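You operate a simulated robot arm through the tools that you are given. There is no shell and no other tool.

Carry out the task below with a simulated robot arm. There is one attempt and no reset: what you move stays moved.

TASK
Swap the blue bolt in the cream boss for the silver bolt and pull it tight.
Fine: hang the old bolt in the green rack; use the orange spanner and lay it back.

Only the result counts: the job must be done as asked and must still hold three seconds after the hand-in. Knocking over, shifting, dropping, spilling or breaking anything else fails it.

THE ROBOT
A 6-joint arm with a two-finger parallel gripper, fixed in place. Base frame: the origin is on the floor under the middle of its stand, x ahead of it, y to its left, z up. Units: m, degrees, N and s.
With the tool pointing down near the work surface it reaches from about 0.24 to 0.64 m from the base axis. Its first joint turns from -66.0 to 66.0 degrees. Payload 2.7 kg.
The tool frame sits at the grasp point between the pads (the TCP): z along the fingers, y along the line on which they close. The tips reach 0.023 m beyond it. The gripper opens to 0.094 m. The fingers are 0.038 m wide and 0.01 m thick; the gripper's body (0.054 by 0.096 m) begins 0.039 m behind the TCP.
Orientation is told as [roll, pitch, yaw] about the base's x, y, z axes, in that order, counted from this pose: with the fingers straight down and closing along the base's y, the tool's x points along the base's -x, its y along +y and its z along -z.

THE INTERFACE
- The arm moves only by the tool play_rows. Its arguments are lists of equal length, an entry for each row: "translation": the shift along the base's x, y, z in m, a list of three; "rotation": the turn, a rotation vector about the base's x, y, z in degrees, a list of three; "gripper": the closure in counts, from 0 (fully open) to 255 (shut). In form: {"translation": [[dx, dy, dz], ...], "rotation": [[wx, wy, wz], ...], "gripper": [gripper, ...]}. A call has 1 to 20 rows; each row is the pose to reach, as a shift and turn from the pose commanded when the call began. A row lasts 0.2 s, in which the tool goes at most 0.05 m and 8.6 degrees; a call with a longer step from one row to the next is refused whole, and so is a gripper value outside its range. Where a pose cannot be reached the arm comes as near as it can. A force on the tool above 40 N (or 10 N above the force at the start of the call, whichever is more), or a blocked arm, ends the call early, and 0.2 s more pass. The fingers move at their own pace (about 0.045 m/s each) and stop on an object; they squeeze with about 22 N. The grip force told is the motor's: it shows also when the fingers shut on nothing. Time passes only in rows, and 0.2 s behind the last, so rows that repeat a pose let the fingers close. It gives the time, the measured TCP pose, the force on the tool (base axes), the opening and the grip force at its end, in the units of the frame above (readings bear some noise), with the torque about the TCP (base axes, N m) and any sound that the robot's microphone picked up.
- Cameras (640 x 400 px; columns grow to the right, rows downward): "scene" is fixed at [0.0904, -0.4438, 1.4099]; the picture's right is [0.60, -0.80, 0.00], its down [-0.39, -0.29, -0.87] and it looks along [0.70, 0.52, -0.49] (base axes); focal length 273 px, centre (320, 200). "wrist" rides on the gripper at [0.087, 0.016, -0.075] in the tool frame; the picture's right is [-0.18, 0.98, 0.00], its down [-0.58, -0.11, -0.81] and it looks along [-0.79, -0.15, 0.59] (tool axes); focal length 243 px, centre (320, 200). There is no depth. A picture from a camera that has moved, and an enlarged one, comes with that camera's place and axes in the base frame and with its lens.
- grab_frame(camera): a new picture of that camera. The clock stands still meanwhile.
- close_up(camera, box): a new picture of the part [left, top, right, bottom] of that camera's present view, enlarged. The clock stands still meanwhile.
- sign_off(): hands the job in; it is judged then, once.

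Places have to be worked out from the pictures, the camera data and where the tool is seen. Open the gripper and draw the arm clear of the work before you hand the job in, unless the task says otherwise.

The tools are called after "Request:" as a command line: name --argument value ..., lists and objects as JSON in quotes. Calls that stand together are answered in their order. play_rows: Moves the arm, as the interface text tells. Its arguments: {"type":"object","properties":{"translation":{"type":"array","items":{"type":"array","items":{"type":"number"}}},"rotation":{"type":"array","items":{"type":"array","items":{"type":"number"}}},"gripper":{"type":"array","items":{"type":"number"}}},"required":["translation","rotation","gripper"]} The other tools are called the same way: grab_frame (camera) takes a picture; close_up (camera, box) takes an enlarged picture of a part of a camera's view; sign_off () hands the job in.

At the start:

```text
clock: 0.0
eef_pos: [0.3164, 0.1127, 1.276]
tool_rot: [0.1, 0.0, 0.1]
contact_force: [0.3, 0.0, -0.6]
torque: [0.01, -0.03, -0.01]
opening: 0.0937
gripper_force: 0.1
```

scene: 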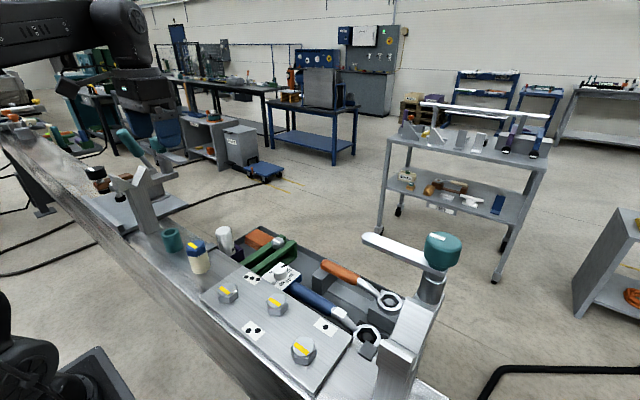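
wrist: 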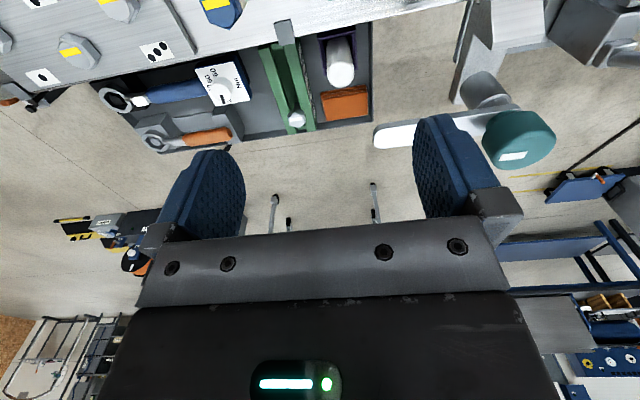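

I start by looking closely at the work area from both cameras to find the bolts, the boss, the rack and the spanners.

Request:
close_up --camera "scene" --box '[180, 210, 340, 310]'

Request:
close_up --camera "scene" --box '[280, 220, 460, 400]'

Request:
close_up --camera "scene" --box '[80, 120, 240, 280]'

Request:
close_up --camera "wrist" --box '[0, 0, 260, 162]'

Request:
close_up --camera "wrist" --box '[200, 0, 460, 162]'

```text
4.00 times, centred on (260, 260) of scene
camera zoom: at [0.0904, -0.4438, 1.4099], right [0.6, -0.8, 0.0], down [-0.39, -0.29, -0.87], along [0.7, 0.52, -0.49], focal length 1091 px, centre (560, -40)
```

zoom: 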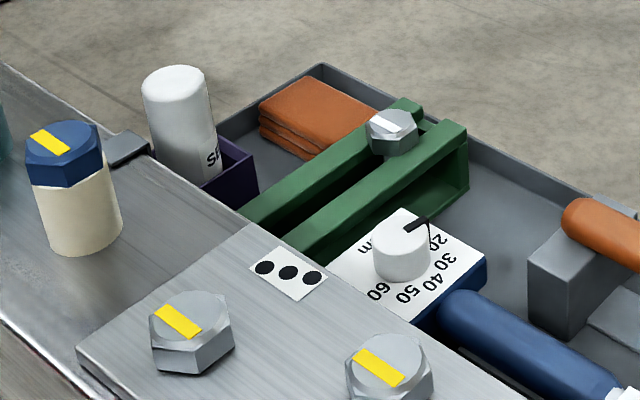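

```text
2.22 times, centred on (370, 310) of scene
camera zoom: at [0.0904, -0.4438, 1.4099], right [0.6, -0.8, 0.0], down [-0.39, -0.29, -0.87], along [0.7, 0.52, -0.49], focal length 606 px, centre (209, -44)
```

zoom: 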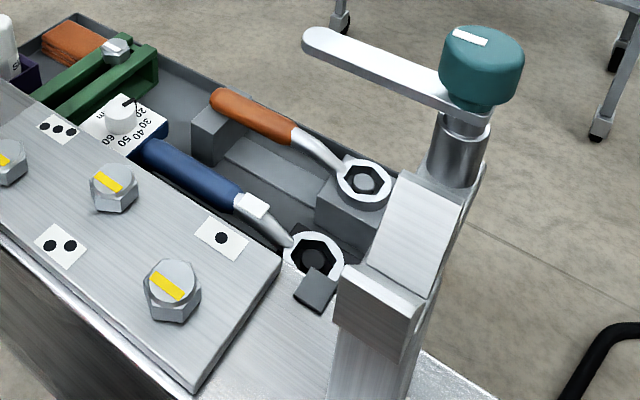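

```text
2.50 times, centred on (160, 200) of scene
camera zoom: at [0.0904, -0.4438, 1.4099], right [0.6, -0.8, 0.0], down [-0.39, -0.29, -0.87], along [0.7, 0.52, -0.49], focal length 682 px, centre (720, 200)
```

zoom: 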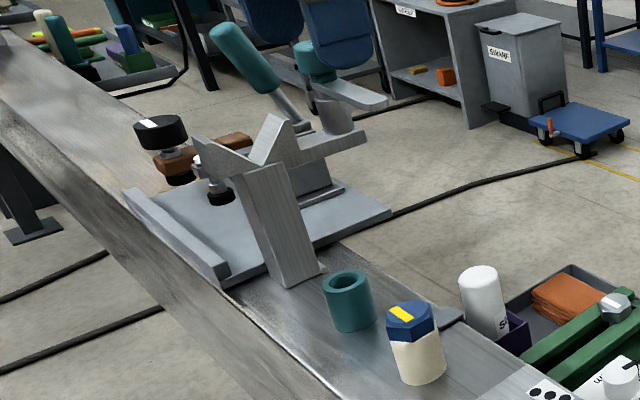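

```text
2.46 times, centred on (130, 81) of wrist
camera zoom: at [0.2268, 0.1292, 1.3495], right [0.18, 0.98, 0.0], down [0.58, -0.11, 0.81], along [0.79, -0.15, -0.59], focal length 597 px, centre (788, 493)
```

zoom: 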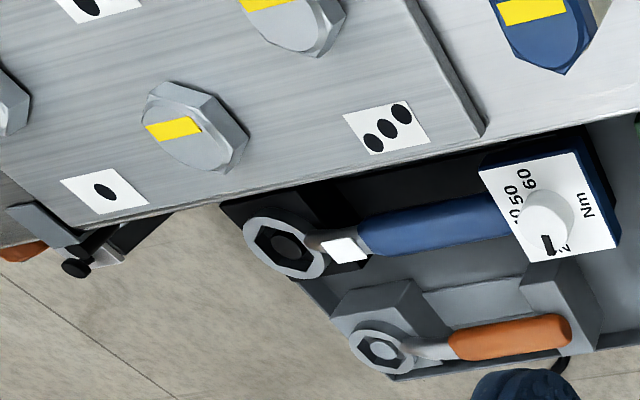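

```text
2.46 times, centred on (330, 81) of wrist
camera zoom: at [0.2268, 0.1292, 1.3495], right [0.18, 0.98, 0.0], down [0.58, -0.11, 0.81], along [0.79, -0.15, -0.59], focal length 597 px, centre (295, 493)
```

zoom: 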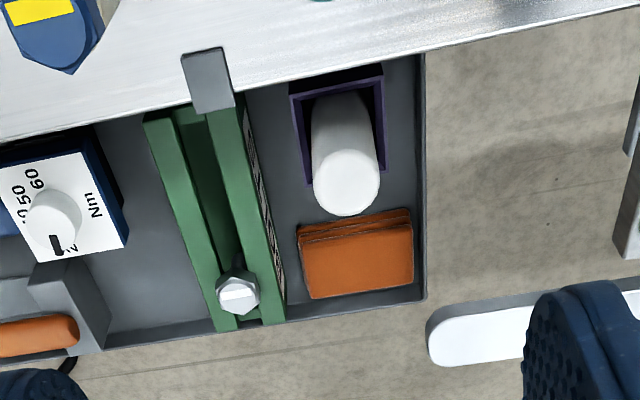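

The scene shows the blue bolt in the cream boss near (0.29, 0.02, 1.055), the silver bolt in the green rack near (0.52, 0.025, 0.92), and the orange ring spanner lying along y near x=0.525. I turn the tool to yaw +90 at a safe height so the wrist camera can view the boss from closer.

Request:
play_rows --translation '[[0, -0.02, 0], [0, -0.04, 0], [0, -0.06, 0], [0, -0.08, 0], [0, -0.1, 0], [0, -0.12, 0], [0, -0.14, 0], [0, -0.16, 0], [0, -0.18, 0], [0, -0.2, 0], [0, -0.22, 0], [0, -0.24, 0]]' --rotation '[[0, 0, 7.5], [0, 0, 15], [0, 0, 22.5], [0, 0, 30], [0, 0, 37.5], [0, 0, 45], [0, 0, 52.5], [0, 0, 60], [0, 0, 67.5], [0, 0, 75], [0, 0, 82.5], [0, 0, 90]]' --gripper '[0, 0, 0, 0, 0, 0, 0, 0, 0, 0, 0, 0]'

Request:
grab_frame --camera "wrist"

Request:
grab_frame --camera "scene"

```text
clock: 2.6
eef_pos: [0.3148, -0.1255, 1.2769]
tool_rot: [0.1, 0.0, 90.3]
contact_force: [-0.6, 0.3, 0.0]
torque: [0.05, 0.01, 0.01]
opening: 0.0938
gripper_force: 0.0
```

```text
taken
camera wrist: at [0.297, -0.213, 1.3505], right [-0.98, 0.18, 0.0], down [0.11, 0.58, 0.81], along [0.14, 0.79, -0.59], focal length 243 px, centre (320, 200)
```

wrist: 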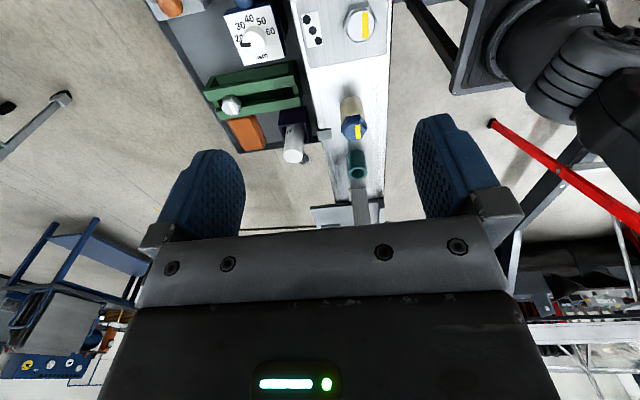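

```text
taken
```

scene: 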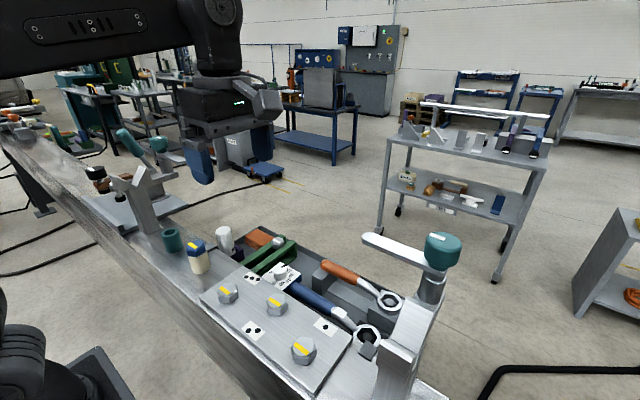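

The turn worked. I zoom into the wrist view for the boss, rack and bolt.

Request:
close_up --camera "wrist" --box '[190, 60, 400, 200]'

Request:
close_up --camera "wrist" --box '[140, 0, 400, 160]'

```text
2.86 times, centred on (295, 130) of wrist
camera zoom: at [0.297, -0.213, 1.3505], right [-0.98, 0.18, 0.0], down [0.11, 0.58, 0.81], along [0.14, 0.79, -0.59], focal length 693 px, centre (391, 400)
```

zoom: 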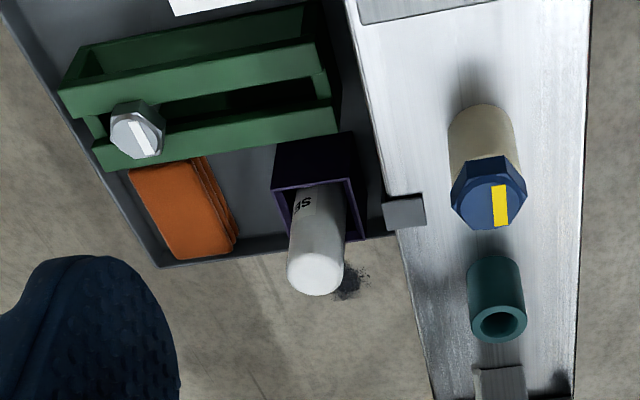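

```text
2.46 times, centred on (270, 80) of wrist
camera zoom: at [0.297, -0.213, 1.3505], right [-0.98, 0.18, 0.0], down [0.11, 0.58, 0.81], along [0.14, 0.79, -0.59], focal length 597 px, centre (443, 495)
```

zoom: 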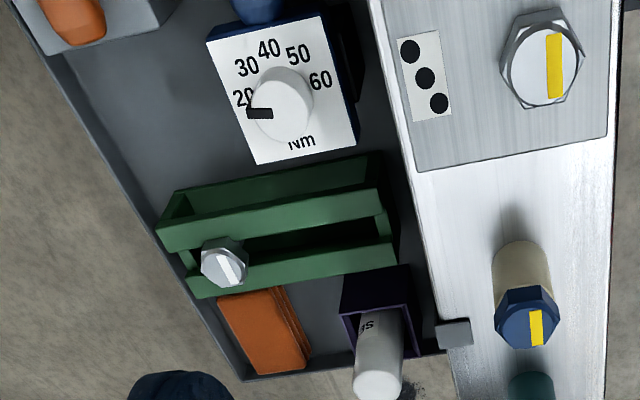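

The blue bolt's stripe is clear, and a torque wrench, bottle and other bolts are nearby as things not to touch. I move above the boss, staying about 0.1 m clear, for a close, steep view of the blue head.

Request:
play_rows --translation '[[-0.003, 0.03, -0.015], [-0.006, 0.06, -0.03], [-0.009, 0.09, -0.05], [-0.012, 0.12, -0.075], [-0.012, 0.12, -0.09], [-0.012, 0.12, -0.09]]' --rotation '[[0, 0, 0], [0, 0, 0], [0, 0, 0], [0, 0, 0], [0, 0, 0], [0, 0, 0]]' --gripper '[0, 0, 0, 0, 0, 0]'

Request:
grab_frame --camera "wrist"

Request:
close_up --camera "wrist" --box '[260, 0, 420, 100]'

Request:
close_up --camera "wrist" --box '[100, 0, 290, 130]'

```text
clock: 4.0
eef_pos: [0.3025, -0.0066, 1.1874]
tool_rot: [0.1, -0.1, 90.1]
contact_force: [-0.2, 0.7, 0.4]
torque: [0.01, 0.0, 0.02]
opening: 0.0941
gripper_force: 0.1
```

```text
taken
camera wrist: at [0.2839, -0.0924, 1.2605], right [-0.98, 0.18, 0.0], down [0.11, 0.58, 0.81], along [0.15, 0.79, -0.59], focal length 243 px, centre (320, 200)
```

wrist: 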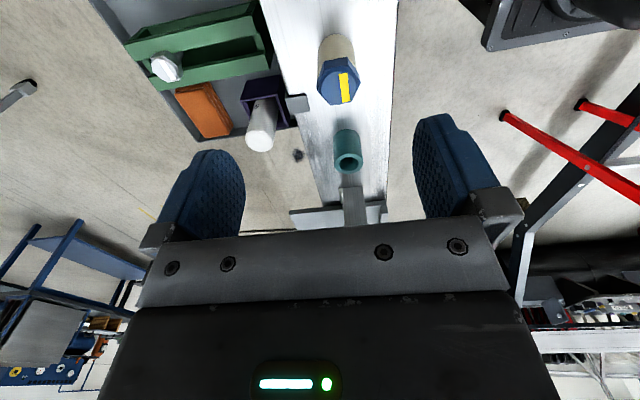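

```text
4.00 times, centred on (340, 50) of wrist
camera zoom: at [0.2839, -0.0924, 1.2605], right [-0.98, 0.18, 0.0], down [0.11, 0.58, 0.81], along [0.15, 0.79, -0.59], focal length 970 px, centre (240, 800)
```

zoom: 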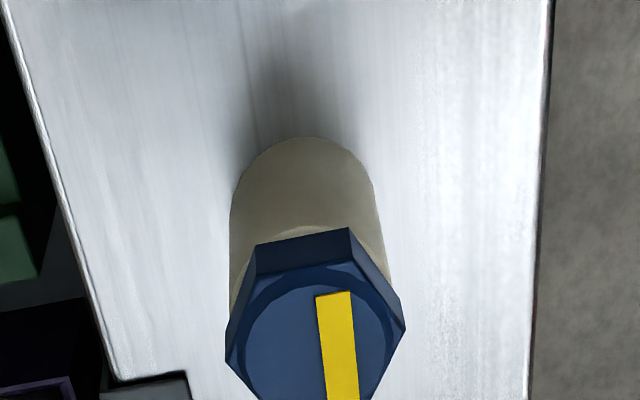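

```text
3.08 times, centred on (195, 65) of wrist
camera zoom: at [0.2839, -0.0924, 1.2605], right [-0.98, 0.18, 0.0], down [0.11, 0.58, 0.81], along [0.15, 0.79, -0.59], focal length 746 px, centre (705, 615)
```

zoom: 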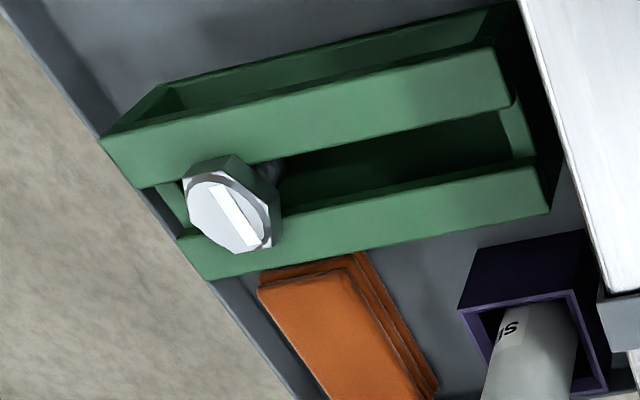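

The head and rack geometry are clear. I zoom on the whole blue head for hex orientation and centre.

Request:
close_up --camera "wrist" --box '[290, 40, 390, 110]'

Request:
close_up --camera "wrist" --box '[260, 100, 420, 220]'

Request:
close_up --camera "scene" --box '[310, 230, 420, 360]'

```text
5.71 times, centred on (340, 75) of wrist
camera zoom: at [0.2839, -0.0924, 1.2605], right [-0.98, 0.18, 0.0], down [0.11, 0.58, 0.81], along [0.15, 0.79, -0.59], focal length 1386 px, centre (206, 914)
```

zoom: 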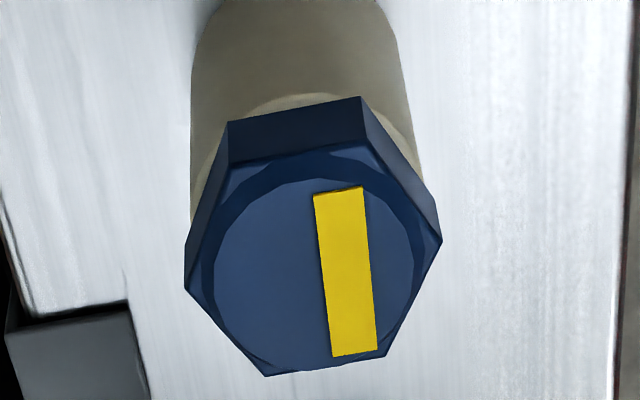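

```text
3.33 times, centred on (340, 160) of wrist
camera zoom: at [0.2839, -0.0924, 1.2605], right [-0.98, 0.18, 0.0], down [0.11, 0.58, 0.81], along [0.15, 0.79, -0.59], focal length 809 px, centre (253, 333)
```

zoom: 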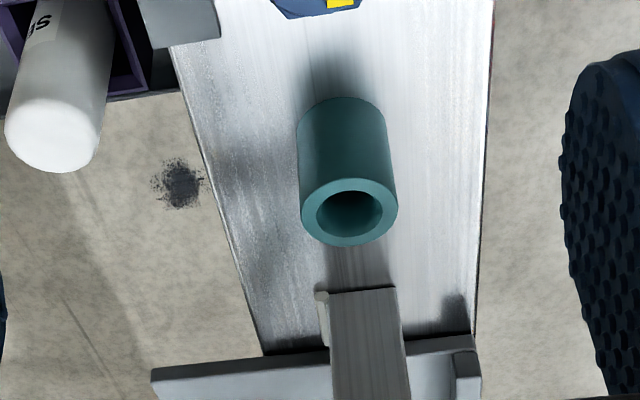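

```text
3.08 times, centred on (365, 295) of scene
camera zoom: at [0.0904, -0.4438, 1.4099], right [0.6, -0.8, 0.0], down [-0.39, -0.29, -0.87], along [0.7, 0.52, -0.49], focal length 840 px, centre (182, -92)
```

zoom: 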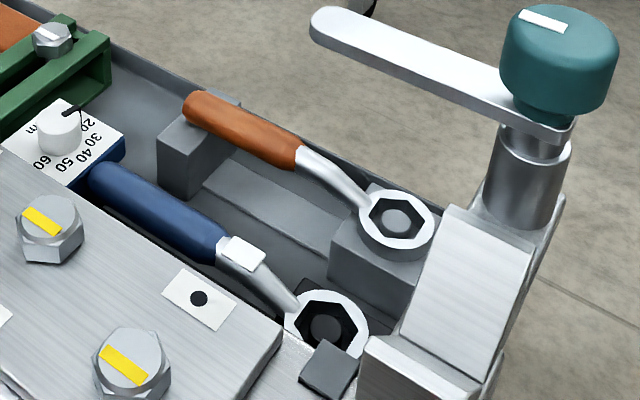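

The blue head centre comes out near (0.289, 0.024) with corners on 0/60/120° (flats facing ±y), about 0.035 across flats. Now I raise and move toward the tray's right side at yaw 0 to look at the orange spanner and the post beside it.

Request:
play_rows --translation '[[0.0, -0.01, 0.03], [0.0, -0.03, 0.06], [0.01, -0.06, 0.09], [0.02, -0.085, 0.1], [0.03, -0.11, 0.1], [0.04, -0.135, 0.1], [0.05, -0.16, 0.1], [0.06, -0.18, 0.1], [0.07, -0.2, 0.1], [0.08, -0.22, 0.1], [0.09, -0.24, 0.1], [0.1, -0.245, 0.1]]' --rotation '[[0, 0, -7.5], [0, 0, -15], [0, 0, -22.5], [0, 0, -30], [0, 0, -37.5], [0, 0, -45], [0, 0, -52.5], [0, 0, -60], [0, 0, -67.5], [0, 0, -75], [0, 0, -82.5], [0, 0, -90]]' --gripper '[0, 0, 0, 0, 0, 0, 0, 0, 0, 0, 0, 0]'

Request:
grab_frame --camera "wrist"

Request:
close_up --camera "wrist" --box '[200, 20, 440, 170]'

Request:
grab_frame --camera "scene"

```text
clock: 6.6
eef_pos: [0.4034, -0.2505, 1.2874]
tool_rot: [0.2, 0.0, 0.0]
contact_force: [0.2, -0.1, 1.1]
torque: [0.05, 0.03, 0.0]
opening: 0.0941
gripper_force: 0.0
```

```text
taken
camera wrist: at [0.3151, -0.2355, 1.3612], right [0.18, 0.98, 0.0], down [0.58, -0.11, 0.81], along [0.79, -0.15, -0.59], focal length 243 px, centre (320, 200)
```

wrist: 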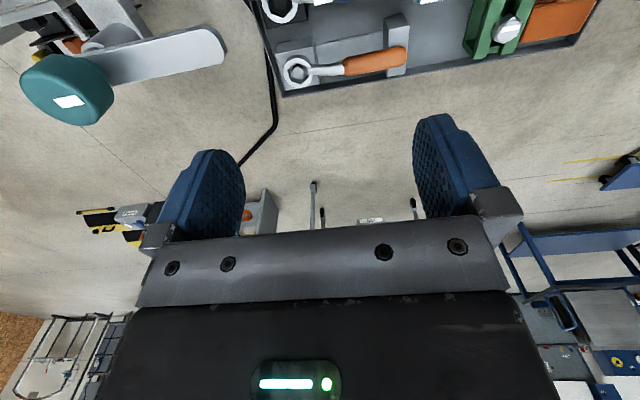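

```text
2.67 times, centred on (320, 95) of wrist
camera zoom: at [0.3151, -0.2355, 1.3612], right [0.18, 0.98, 0.0], down [0.58, -0.11, 0.81], along [0.79, -0.15, -0.59], focal length 647 px, centre (320, 480)
```

zoom: 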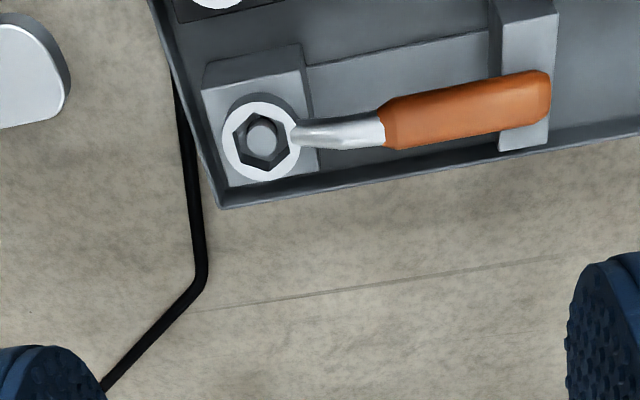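

```text
taken
```

scene: 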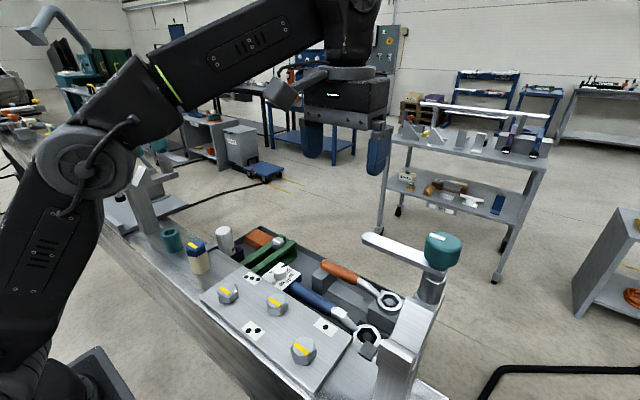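

The orange spanner's ring is near (0.525, -0.316, 0.91) and its handle centre near (0.527, -0.177, 0.915); the post's lever is at x≈0.37, y≈-0.31…-0.41, z≈1.18, well off to the side. I go closer for an accurate look at the spanner.

Request:
play_rows --translation '[[0.015, 0.015, -0.03], [0.03, 0.03, -0.07], [0.045, 0.045, -0.11], [0.06, 0.05, -0.15], [0.067, 0.05, -0.185], [0.067, 0.05, -0.187]]' --rotation '[[0, 0, 0], [0, 0, 0], [0, 0, 0], [0, 0, 0], [0, 0, 0], [0, 0, 0]]' --gripper '[0, 0, 0, 0, 0, 0]'

Request:
grab_frame --camera "wrist"

Request:
close_up --camera "wrist" --box '[180, 60, 340, 160]'

Request:
close_up --camera "wrist" --box '[280, 40, 440, 140]'

Request:
close_up --camera "scene" --box '[310, 240, 420, 320]'

```text
clock: 8.0
eef_pos: [0.4687, -0.2012, 1.0995]
tool_rot: [0.1, 0.0, 0.1]
contact_force: [-0.3, 0.2, 0.6]
torque: [0.03, 0.03, -0.01]
opening: 0.0942
gripper_force: 0.0
```

```text
taken
camera wrist: at [0.3801, -0.1856, 1.1733], right [0.18, 0.98, 0.0], down [0.58, -0.11, 0.81], along [0.79, -0.15, -0.59], focal length 243 px, centre (320, 200)
```

wrist: 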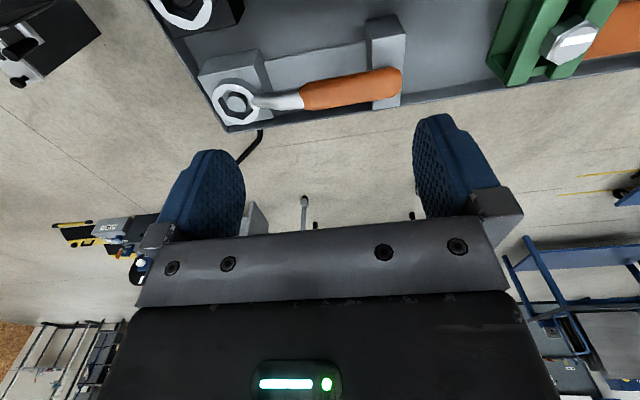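

```text
4.00 times, centred on (260, 110) of wrist
camera zoom: at [0.3801, -0.1856, 1.1733], right [0.18, 0.98, 0.0], down [0.58, -0.11, 0.81], along [0.79, -0.15, -0.59], focal length 970 px, centre (560, 560)
```

zoom: 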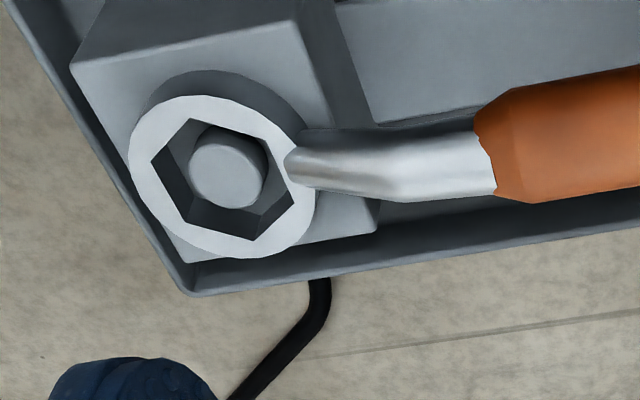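

```text
4.00 times, centred on (360, 90) of wrist
camera zoom: at [0.3801, -0.1856, 1.1733], right [0.18, 0.98, 0.0], down [0.58, -0.11, 0.81], along [0.79, -0.15, -0.59], focal length 970 px, centre (160, 640)
```

zoom: 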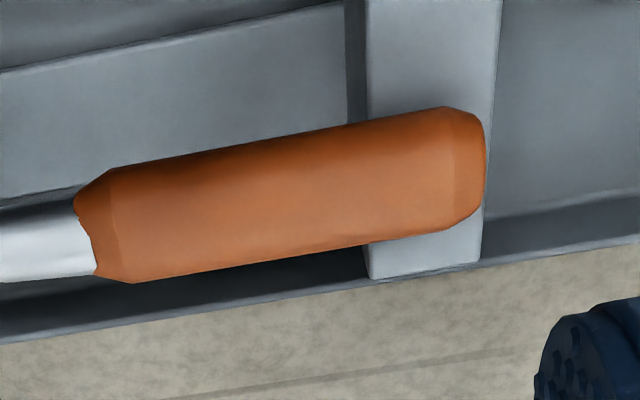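

```text
5.00 times, centred on (365, 280) of scene
camera zoom: at [0.0904, -0.4438, 1.4099], right [0.6, -0.8, 0.0], down [-0.39, -0.29, -0.87], along [0.7, 0.52, -0.49], focal length 1364 px, centre (95, -200)
```

zoom: 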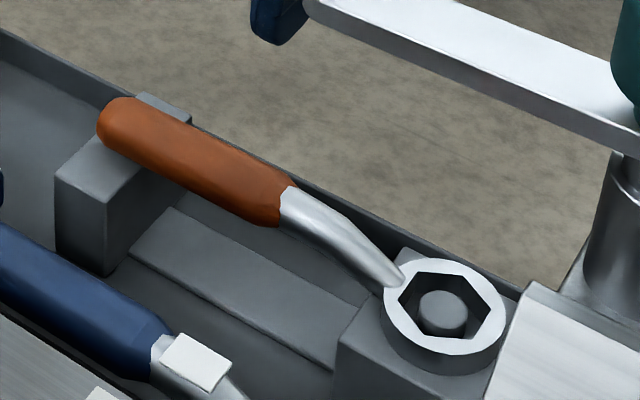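

The spanner is a cranked 6-point ring sitting over a pin on one block, handle resting on another block: handle axis from about (0.523, -0.234, 0.925) to (0.527, -0.125, 0.917). I turn to yaw 90 over the handle at y≈-0.185 and check alignment before going down.

Request:
play_rows --translation '[[0.006, 0.002, 0], [0.012, 0.004, 0], [0.018, 0.006, 0], [0.024, 0.008, 0], [0.03, 0.01, 0], [0.036, 0.012, 0], [0.042, 0.014, 0], [0.048, 0.016, 0], [0.052, 0.016, 0], [0.056, 0.016, 0], [0.056, 0.016, 0], [0.056, 0.016, 0]]' --rotation '[[0, 0, 8], [0, 0, 16], [0, 0, 24], [0, 0, 32], [0, 0, 40], [0, 0, 48], [0, 0, 56], [0, 0, 64], [0, 0, 72], [0, 0, 80], [0, 0, 87], [0, 0, 90]]' --gripper '[0, 0, 0, 0, 0, 0, 0, 0, 0, 0, 0, 0]'

Request:
grab_frame --camera "wrist"

Request:
grab_frame --camera "scene"

```text
clock: 10.6
eef_pos: [0.5266, -0.1842, 1.0976]
tool_rot: [0.2, -0.2, 90.2]
contact_force: [0.3, 0.0, 0.0]
torque: [0.01, 0.03, 0.02]
opening: 0.094
gripper_force: 0.0
```

```text
taken
camera wrist: at [0.5093, -0.2723, 1.172], right [-0.98, 0.18, 0.0], down [0.11, 0.58, 0.81], along [0.14, 0.79, -0.59], focal length 243 px, centre (320, 200)
```

wrist: 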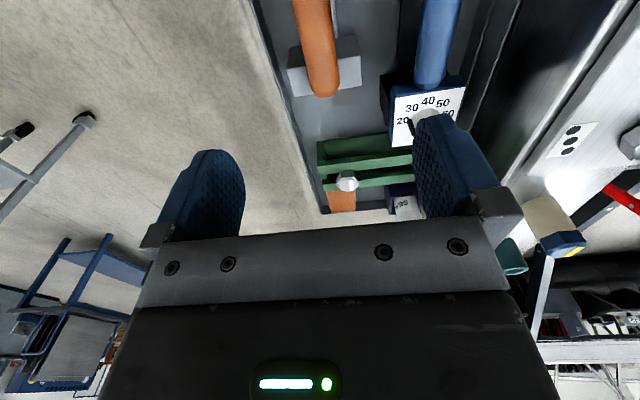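

```text
taken
```

scene: 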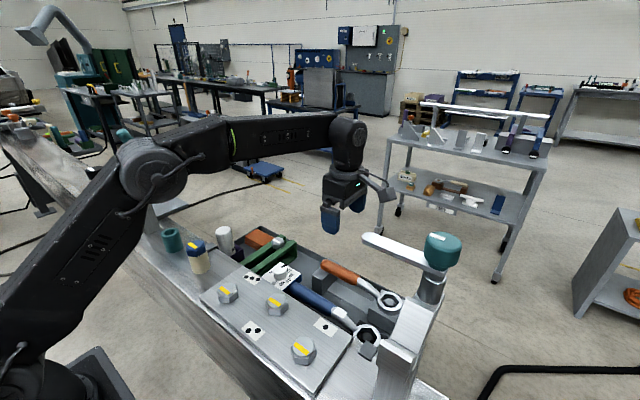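

Handle axis lies at x≈0.527 below the hand. I descend with the fingers partly closed (~0.065) straddling the handle, stopping with the TCP near z=0.92.

Request:
play_rows --translation '[[0, 0, -0.03], [0, 0, -0.06], [0, 0, -0.09], [0, 0, -0.12], [0, 0, -0.14], [0, 0, -0.155], [0, 0, -0.167], [0, 0, -0.175], [0, 0, -0.178], [0, 0, -0.178]]' --rotation '[[0, 0, 0], [0, 0, 0], [0, 0, 0], [0, 0, 0], [0, 0, 0], [0, 0, 0], [0, 0, 0], [0, 0, 0], [0, 0, 0], [0, 0, 0]]' --gripper '[80, 80, 80, 80, 80, 80, 80, 80, 80, 80]'

Request:
grab_frame --camera "wrist"

Request:
close_up --camera "scene" --box '[290, 220, 420, 320]'

```text
clock: 12.8
eef_pos: [0.5259, -0.1852, 0.9208]
tool_rot: [0.1, -0.2, 90.1]
contact_force: [0.8, 0.3, -0.4]
torque: [0.01, -0.02, 0.01]
opening: 0.0645
gripper_force: 0.1
```

```text
taken
camera wrist: at [0.5086, -0.2721, 0.9941], right [-0.98, 0.18, 0.0], down [0.11, 0.58, 0.81], along [0.15, 0.79, -0.59], focal length 243 px, centre (320, 200)
```

wrist: 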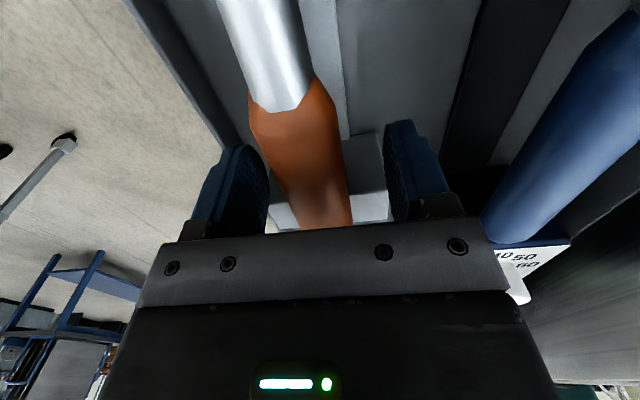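

```text
4.00 times, centred on (355, 270) of scene
camera zoom: at [0.0904, -0.4438, 1.4099], right [0.6, -0.8, 0.0], down [-0.39, -0.29, -0.87], along [0.7, 0.52, -0.49], focal length 1091 px, centre (180, -80)
```

zoom: 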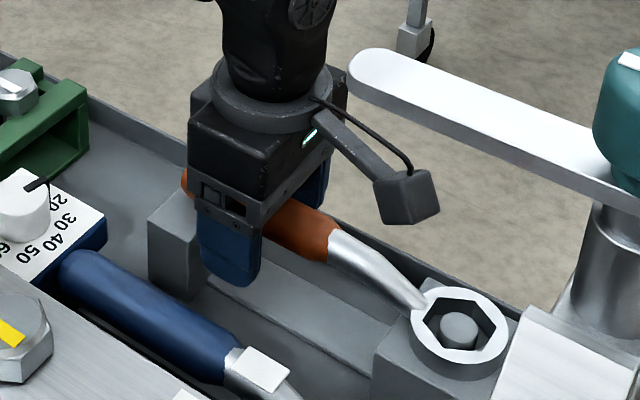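

The fingers straddle the handle, roughly centred. I close the gripper on it.

Request:
play_rows --translation '[[0, 0, 0], [0, 0, 0], [0, 0, 0], [0, 0, 0], [0, 0, 0]]' --rotation '[[0, 0, 0], [0, 0, 0], [0, 0, 0], [0, 0, 0], [0, 0, 0]]' --gripper '[140, 200, 255, 255, 255]'

Request:
grab_frame --camera "wrist"

```text
clock: 14.0
eef_pos: [0.5262, -0.1857, 0.9199]
tool_rot: [0.1, -0.1, 90.1]
contact_force: [0.7, 0.3, 0.2]
torque: [-0.16, -0.02, 0.03]
opening: 0.0305
gripper_force: 22.5
```

```text
taken
camera wrist: at [0.5087, -0.2721, 0.9944], right [-0.98, 0.18, 0.0], down [0.11, 0.58, 0.81], along [0.15, 0.79, -0.59], focal length 243 px, centre (320, 200)
```

wrist: 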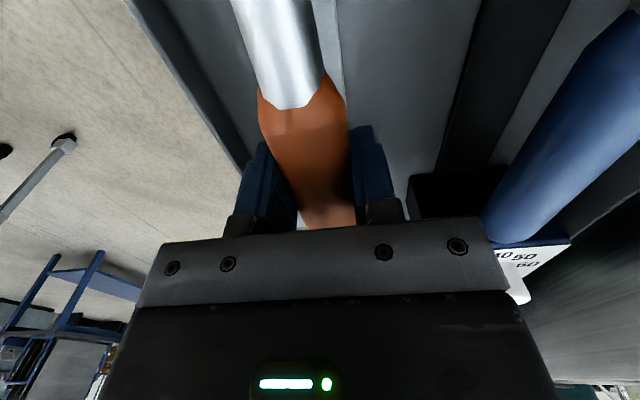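

The handle is gripped (opening 0.0305, 22 N) at TCP (0.5262, -0.1857, 0.920), yaw 90 — I'll remember that pose for laying it back. I lift straight up.

Request:
play_rows --translation '[[0, 0, 0.005], [0, 0, 0.015], [0, 0, 0.03], [0, 0, 0.05], [0, 0, 0.07], [0, 0, 0.1], [0, 0, 0.13], [0, 0, 0.16], [0, 0, 0.19], [0, 0, 0.2]]' --rotation '[[0, 0, 0], [0, 0, 0], [0, 0, 0], [0, 0, 0], [0, 0, 0], [0, 0, 0], [0, 0, 0], [0, 0, 0], [0, 0, 0], [0, 0, 0]]' --gripper '[255, 255, 255, 255, 255, 255, 255, 255, 255, 255]'

Request:
grab_frame --camera "wrist"

Request:
grab_frame --camera "scene"

```text
clock: 16.2
eef_pos: [0.5245, -0.186, 1.1227]
tool_rot: [0.0, -0.1, 90.0]
contact_force: [-0.6, 0.5, -2.6]
torque: [0.07, -0.02, 0.02]
opening: 0.0304
gripper_force: 21.9
```

```text
taken
camera wrist: at [0.5068, -0.2727, 1.1965], right [-0.98, 0.18, 0.0], down [0.11, 0.58, 0.81], along [0.15, 0.79, -0.59], focal length 243 px, centre (320, 200)
```

wrist: 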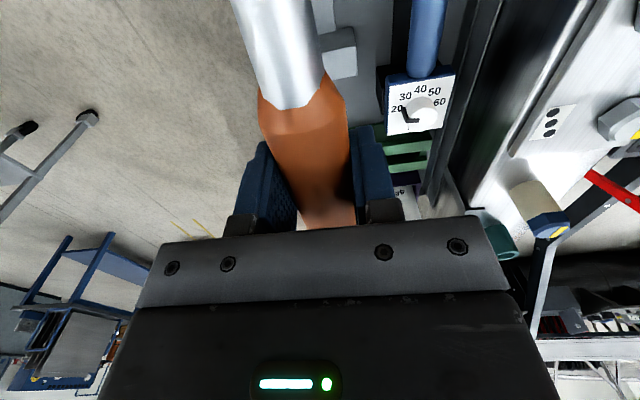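

```text
taken
```

scene: 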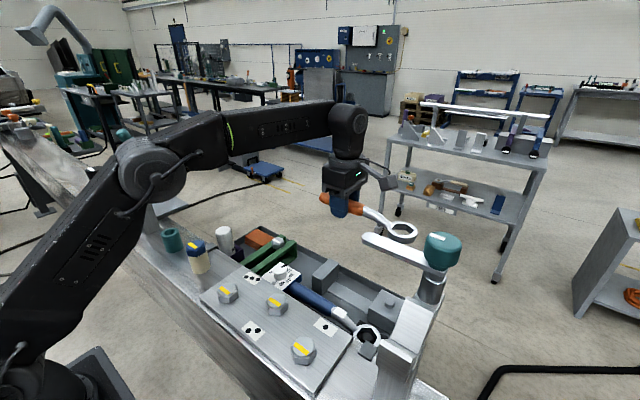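

The spanner is held level, about 0.26 kg. I zoom in to verify the ring's position relative to the hand.

Request:
close_up --camera "scene" --box '[310, 170, 430, 260]'

Request:
close_up --camera "scene" --box '[170, 220, 290, 300]'

```text
4.44 times, centred on (370, 215) of scene
camera zoom: at [0.0904, -0.4438, 1.4099], right [0.6, -0.8, 0.0], down [-0.39, -0.29, -0.87], along [0.7, 0.52, -0.49], focal length 1213 px, centre (98, 133)
```

zoom: 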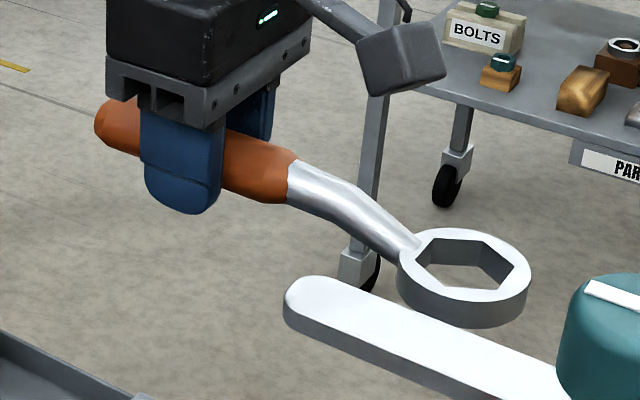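

```text
5.00 times, centred on (230, 260) of scene
camera zoom: at [0.0904, -0.4438, 1.4099], right [0.6, -0.8, 0.0], down [-0.39, -0.29, -0.87], along [0.7, 0.52, -0.49], focal length 1364 px, centre (770, -100)
```

zoom: 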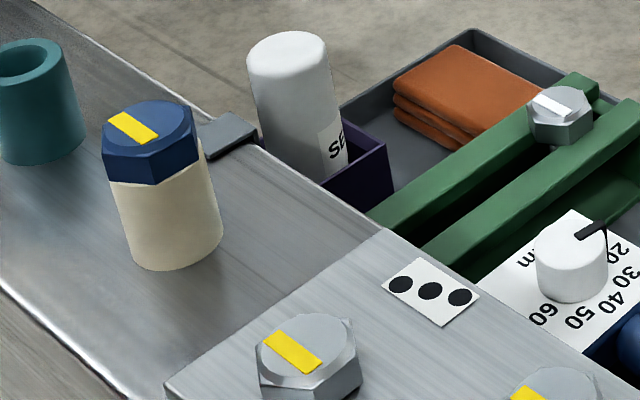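

The ring sits about 0.13 m from the TCP and ~0.013 m below it. I carry it over the boss with the handle pointing -30° from the bolt (hex alignment), staying about 0.06 m above the head.

Request:
play_rows --translation '[[-0.005, 0.03, 0.015], [-0.015, 0.06, 0.03], [-0.025, 0.085, 0.04], [-0.035, 0.11, 0.04], [-0.045, 0.125, 0.04], [-0.055, 0.135, 0.04], [-0.065, 0.14, 0.04], [-0.075, 0.141, 0.04], [-0.085, 0.141, 0.04], [-0.095, 0.141, 0.04], [-0.105, 0.141, 0.04], [-0.115, 0.141, 0.04], [-0.12, 0.141, 0.035], [-0.123, 0.141, 0.03], [-0.123, 0.141, 0.027], [-0.123, 0.141, 0.027]]' --rotation '[[0, 0, -8], [0, 0, -16], [0, 0, -24], [0, 0, -32], [0, 0, -40], [0, 0, -48], [0, 0, -56], [0, 0, -64], [0, 0, -72], [0, 0, -80], [0, 0, -88], [0, 0, -96], [0, 0, -104], [0, 0, -112], [0, 0, -120], [0, 0, -120]]' --gripper '[255, 255, 255, 255, 255, 255, 255, 255, 255, 255, 255, 255, 255, 255, 255, 255]'

Request:
grab_frame --camera "scene"

Request:
close_up --camera "scene" --box '[160, 180, 320, 280]'

Request:
grab_frame --camera "wrist"

```text
clock: 19.6
eef_pos: [0.4034, -0.0451, 1.1484]
tool_rot: [0.0, -0.1, -30.0]
contact_force: [-0.2, 1.0, -2.7]
torque: [-0.07, -0.09, 0.02]
opening: 0.0304
gripper_force: 21.7
```

```text
taken
```

scene: 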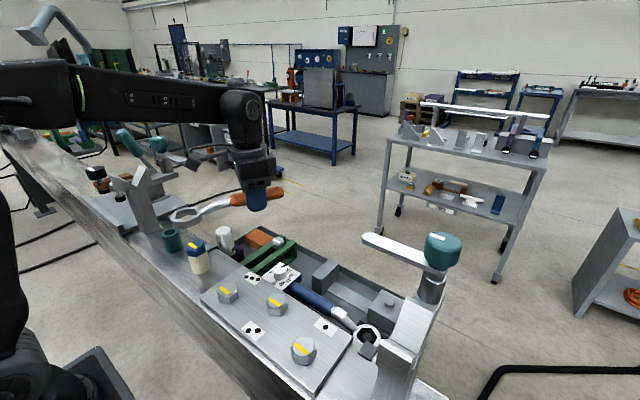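

```text
4.00 times, centred on (240, 230) of scene
camera zoom: at [0.0904, -0.4438, 1.4099], right [0.6, -0.8, 0.0], down [-0.39, -0.29, -0.87], along [0.7, 0.52, -0.49], focal length 1091 px, centre (640, 80)
```

zoom: 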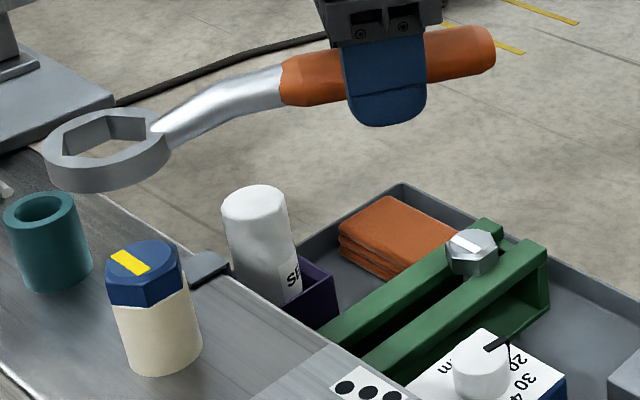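

```text
taken
camera wrist: at [0.3338, 0.012, 1.2213], right [0.65, 0.76, 0.0], down [0.45, -0.39, 0.81], along [0.61, -0.52, -0.59], focal length 243 px, centre (320, 200)
```

wrist: 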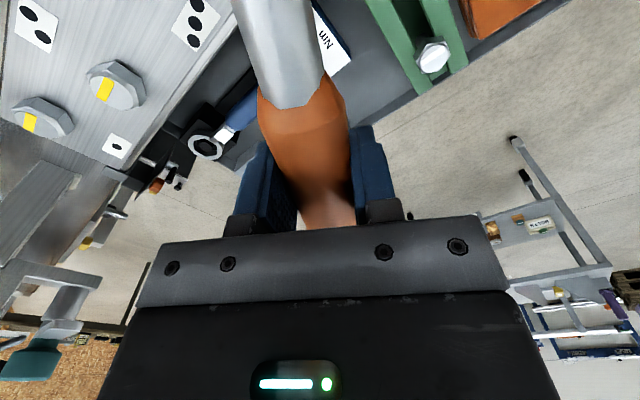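

The ring is near the bolt in view. I zoom more to measure ring centre and hex against the head.

Request:
close_up --camera "scene" --box '[165, 200, 229, 240]'

Request:
close_up --camera "scene" --box '[170, 235, 234, 275]'

```text
10.00 times, centred on (197, 220) of scene
camera zoom: at [0.0904, -0.4438, 1.4099], right [0.6, -0.8, 0.0], down [-0.39, -0.29, -0.87], along [0.7, 0.52, -0.49], focal length 2728 px, centre (1550, 0)
```

zoom: 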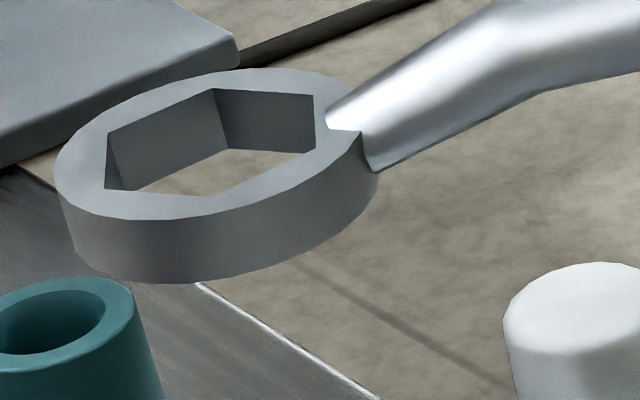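

```text
10.00 times, centred on (202, 255) of scene
camera zoom: at [0.0904, -0.4438, 1.4099], right [0.6, -0.8, 0.0], down [-0.39, -0.29, -0.87], along [0.7, 0.52, -0.49], focal length 2728 px, centre (1500, -350)
```

zoom: 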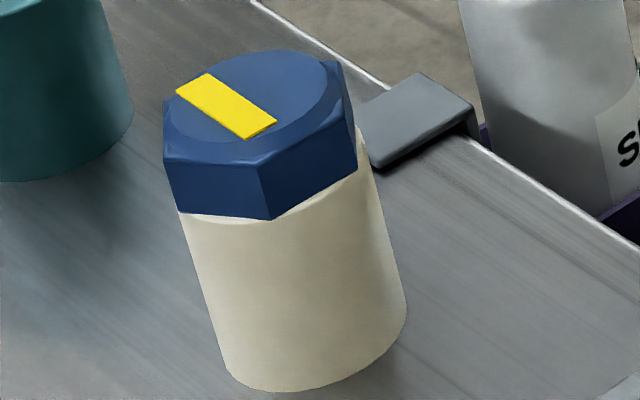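

Ring centre ≈ (0.290, 0.021, 1.133) and head top ≈ (0.291, 0.022, 1.059), so they are nearly coaxial. I shift 1 mm and lower to just above the head, then check again.

Request:
play_rows --translation '[[0.001, 0.001, -0.015], [0.001, 0.001, -0.03], [0.001, 0.001, -0.045], [0.001, 0.001, -0.055], [0.001, 0.001, -0.056]]' --rotation '[[0, 0, 0], [0, 0, 0], [0, 0, 0], [0, 0, 0], [0, 0, 0]]' --gripper '[255, 255, 255, 255, 255]'

Request:
close_up --camera "scene" --box '[163, 225, 227, 265]'

```text
clock: 20.8
eef_pos: [0.4032, -0.0422, 1.0911]
tool_rot: [0.0, -0.1, -29.9]
contact_force: [-0.3, -0.7, -2.7]
torque: [-0.04, -0.06, 0.01]
opening: 0.0304
gripper_force: 22.0
```

```text
10.00 times, centred on (195, 245) of scene
camera zoom: at [0.0904, -0.4438, 1.4099], right [0.6, -0.8, 0.0], down [-0.39, -0.29, -0.87], along [0.7, 0.52, -0.49], focal length 2728 px, centre (1570, -250)
```

zoom: 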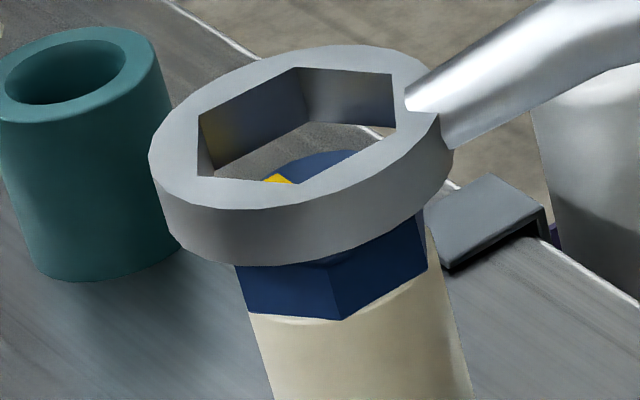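

The ring looks coaxial with the head within about 0.6 mm and the hex edges are parallel. I lower slowly in small steps to slip the ring over the head.

Request:
play_rows --translation '[[0, 0, -0.002], [0, 0, -0.004], [0, 0, -0.006], [0, 0, -0.008], [0, 0, -0.01], [0, 0, -0.01]]' --rotation '[[0, 0, 0], [0, 0, 0], [0, 0, 0], [0, 0, 0], [0, 0, 0], [0, 0, 0]]' --gripper '[255, 255, 255, 255, 255, 255]'

Request:
close_up --camera "scene" --box '[163, 225, 227, 265]'

```text
clock: 22.2
eef_pos: [0.4051, -0.0431, 1.0819]
tool_rot: [0.0, -0.1, -29.9]
contact_force: [-0.5, -0.7, -2.4]
torque: [-0.01, -0.01, 0.07]
opening: 0.0305
gripper_force: 22.0
```

```text
10.00 times, centred on (195, 245) of scene
camera zoom: at [0.0904, -0.4438, 1.4099], right [0.6, -0.8, 0.0], down [-0.39, -0.29, -0.87], along [0.7, 0.52, -0.49], focal length 2728 px, centre (1570, -250)
```

zoom: 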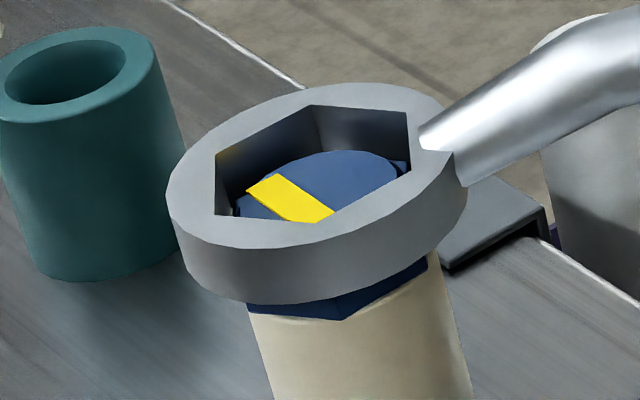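

The ring has slipped around the head without contact force. I lower another 5 mm for full engagement.

Request:
play_rows --translation '[[0, 0, -0.0015], [0, 0, -0.003], [0, 0, -0.0045], [0, 0, -0.005], [0, 0, -0.005]]' --rotation '[[0, 0, 0], [0, 0, 0], [0, 0, 0], [0, 0, 0], [0, 0, 0]]' --gripper '[255, 255, 255, 255, 255]'

Request:
close_up --camera "scene" --box '[163, 225, 227, 265]'

```text
clock: 23.4
eef_pos: [0.4042, -0.0438, 1.0765]
tool_rot: [0.1, 0.0, -29.9]
contact_force: [-7.6, -2.8, 0.5]
torque: [0.03, 0.39, 0.83]
opening: 0.0304
gripper_force: 22.8
```

```text
10.00 times, centred on (195, 245) of scene
camera zoom: at [0.0902, -0.4439, 1.4099], right [0.6, -0.8, 0.0], down [-0.39, -0.29, -0.87], along [0.7, 0.52, -0.49], focal length 2728 px, centre (1570, -250)
```

zoom: 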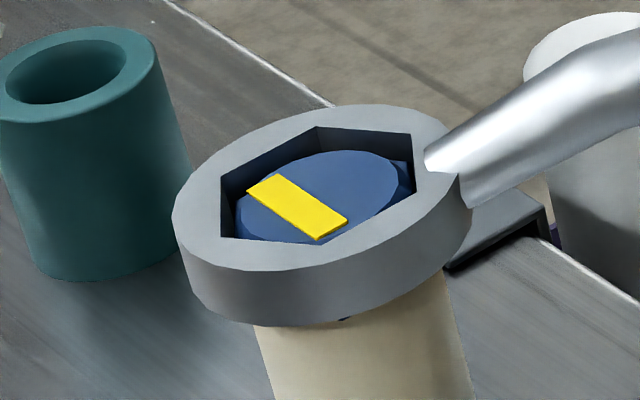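

The ring is nearly fully down; a light side force (-7.6, -2.8 N) shows the ring is about 1 mm too far in +x. I relax that and begin turning counter-clockwise about the bolt axis to break it loose, in 2° steps.

Request:
play_rows --translation '[[-0.001, -0.0004, 0], [0.0012, 0.0036, 0], [0.0032, 0.0076, 0], [0.0051, 0.0118, 0], [0.0069, 0.0159, 0], [0.0085, 0.0202, 0]]' --rotation '[[0, 0, 0], [0, 0, 2], [0, 0, 4], [0, 0, 6], [0, 0, 8], [0, 0, 10]]' --gripper '[255, 255, 255, 255, 255, 255]'

Request:
close_up --camera "scene" --box '[163, 225, 227, 265]'

```text
clock: 24.8
eef_pos: [0.4123, -0.0234, 1.0763]
tool_rot: [0.2, -0.2, -19.9]
contact_force: [0.6, -2.7, -2.9]
torque: [-0.11, -0.2, 0.25]
opening: 0.0303
gripper_force: 22.0
```

```text
10.00 times, centred on (195, 245) of scene
camera zoom: at [0.0905, -0.4439, 1.4099], right [0.6, -0.8, 0.0], down [-0.39, -0.29, -0.87], along [0.7, 0.52, -0.49], focal length 2728 px, centre (1570, -250)
```

zoom: 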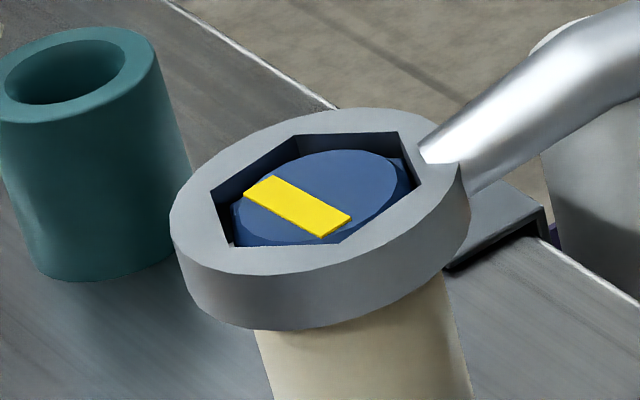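

The ring turned 10°, mostly within the hex play, with little force so far. I continue counter-clockwise another 10° to load the bolt.

Request:
play_rows --translation '[[0.0015, 0.0043, 0], [0.0028, 0.0086, 0], [0.0039, 0.013, 0], [0.0049, 0.0175, 0], [0.0058, 0.0219, 0]]' --rotation '[[0, 0, 2], [0, 0, 4], [0, 0, 6], [0, 0, 8], [0, 0, 10]]' --gripper '[255, 255, 255, 255, 255]'

Request:
close_up --camera "scene" --box '[163, 225, 227, 265]'

```text
clock: 26.0
eef_pos: [0.4194, -0.0012, 1.0753]
tool_rot: [0.1, 0.0, -9.9]
contact_force: [-2.7, -4.3, -2.3]
torque: [-0.09, 0.08, 0.6]
opening: 0.0303
gripper_force: 22.1
```

```text
10.00 times, centred on (195, 245) of scene
camera zoom: at [0.0903, -0.4439, 1.4099], right [0.6, -0.8, 0.0], down [-0.39, -0.29, -0.87], along [0.7, 0.52, -0.49], focal length 2728 px, centre (1570, -250)
```

zoom: 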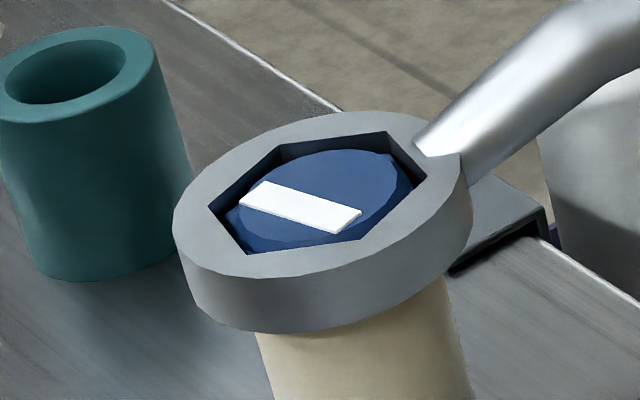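

The stripe on the blue bolt switched from yellow to white — it seems to have broken loose. I keep turning counter-clockwise to +30° to see how freely it runs.

Request:
play_rows --translation '[[0.0012, 0.009, 0], [0.0018, 0.0181, 0], [0.0018, 0.0271, 0], [0.0011, 0.0362, 0], [-0.0001, 0.0452, 0], [-0.0021, 0.0541, 0], [-0.0046, 0.0628, 0], [-0.0077, 0.0713, 0], [-0.0114, 0.0796, 0], [-0.0157, 0.0876, 0]]' --rotation '[[0, 0, 4], [0, 0, 8], [0, 0, 12], [0, 0, 16], [0, 0, 20], [0, 0, 24], [0, 0, 28], [0, 0, 32], [0, 0, 36], [0, 0, 40]]' --gripper '[255, 255, 255, 255, 255, 255, 255, 255, 255, 255]'

Request:
close_up --camera "scene" --box '[163, 215, 243, 265]'

Request:
grab_frame --camera "scene"

```text
clock: 28.2
eef_pos: [0.4039, 0.0869, 1.0759]
tool_rot: [0.1, -0.1, 30.1]
contact_force: [-2.4, -1.9, -1.9]
torque: [-0.08, 0.16, -0.04]
opening: 0.0302
gripper_force: 22.0
```

```text
8.00 times, centred on (203, 240) of scene
camera zoom: at [0.0903, -0.4438, 1.4099], right [0.6, -0.8, 0.0], down [-0.39, -0.29, -0.87], along [0.7, 0.52, -0.49], focal length 2183 px, centre (1256, -120)
```

zoom: 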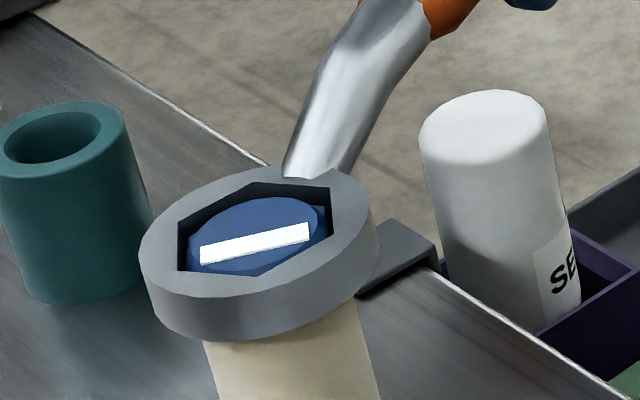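

```text
taken
```

scene: 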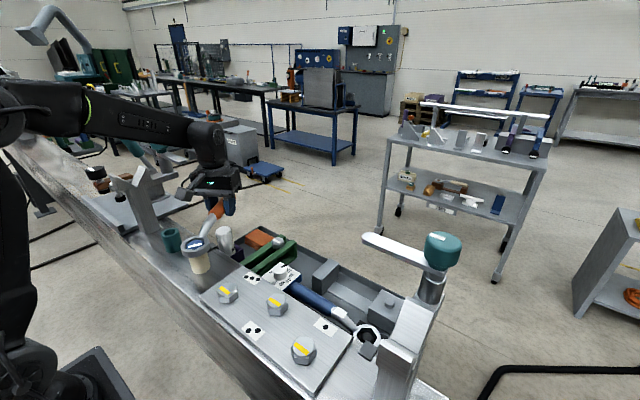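

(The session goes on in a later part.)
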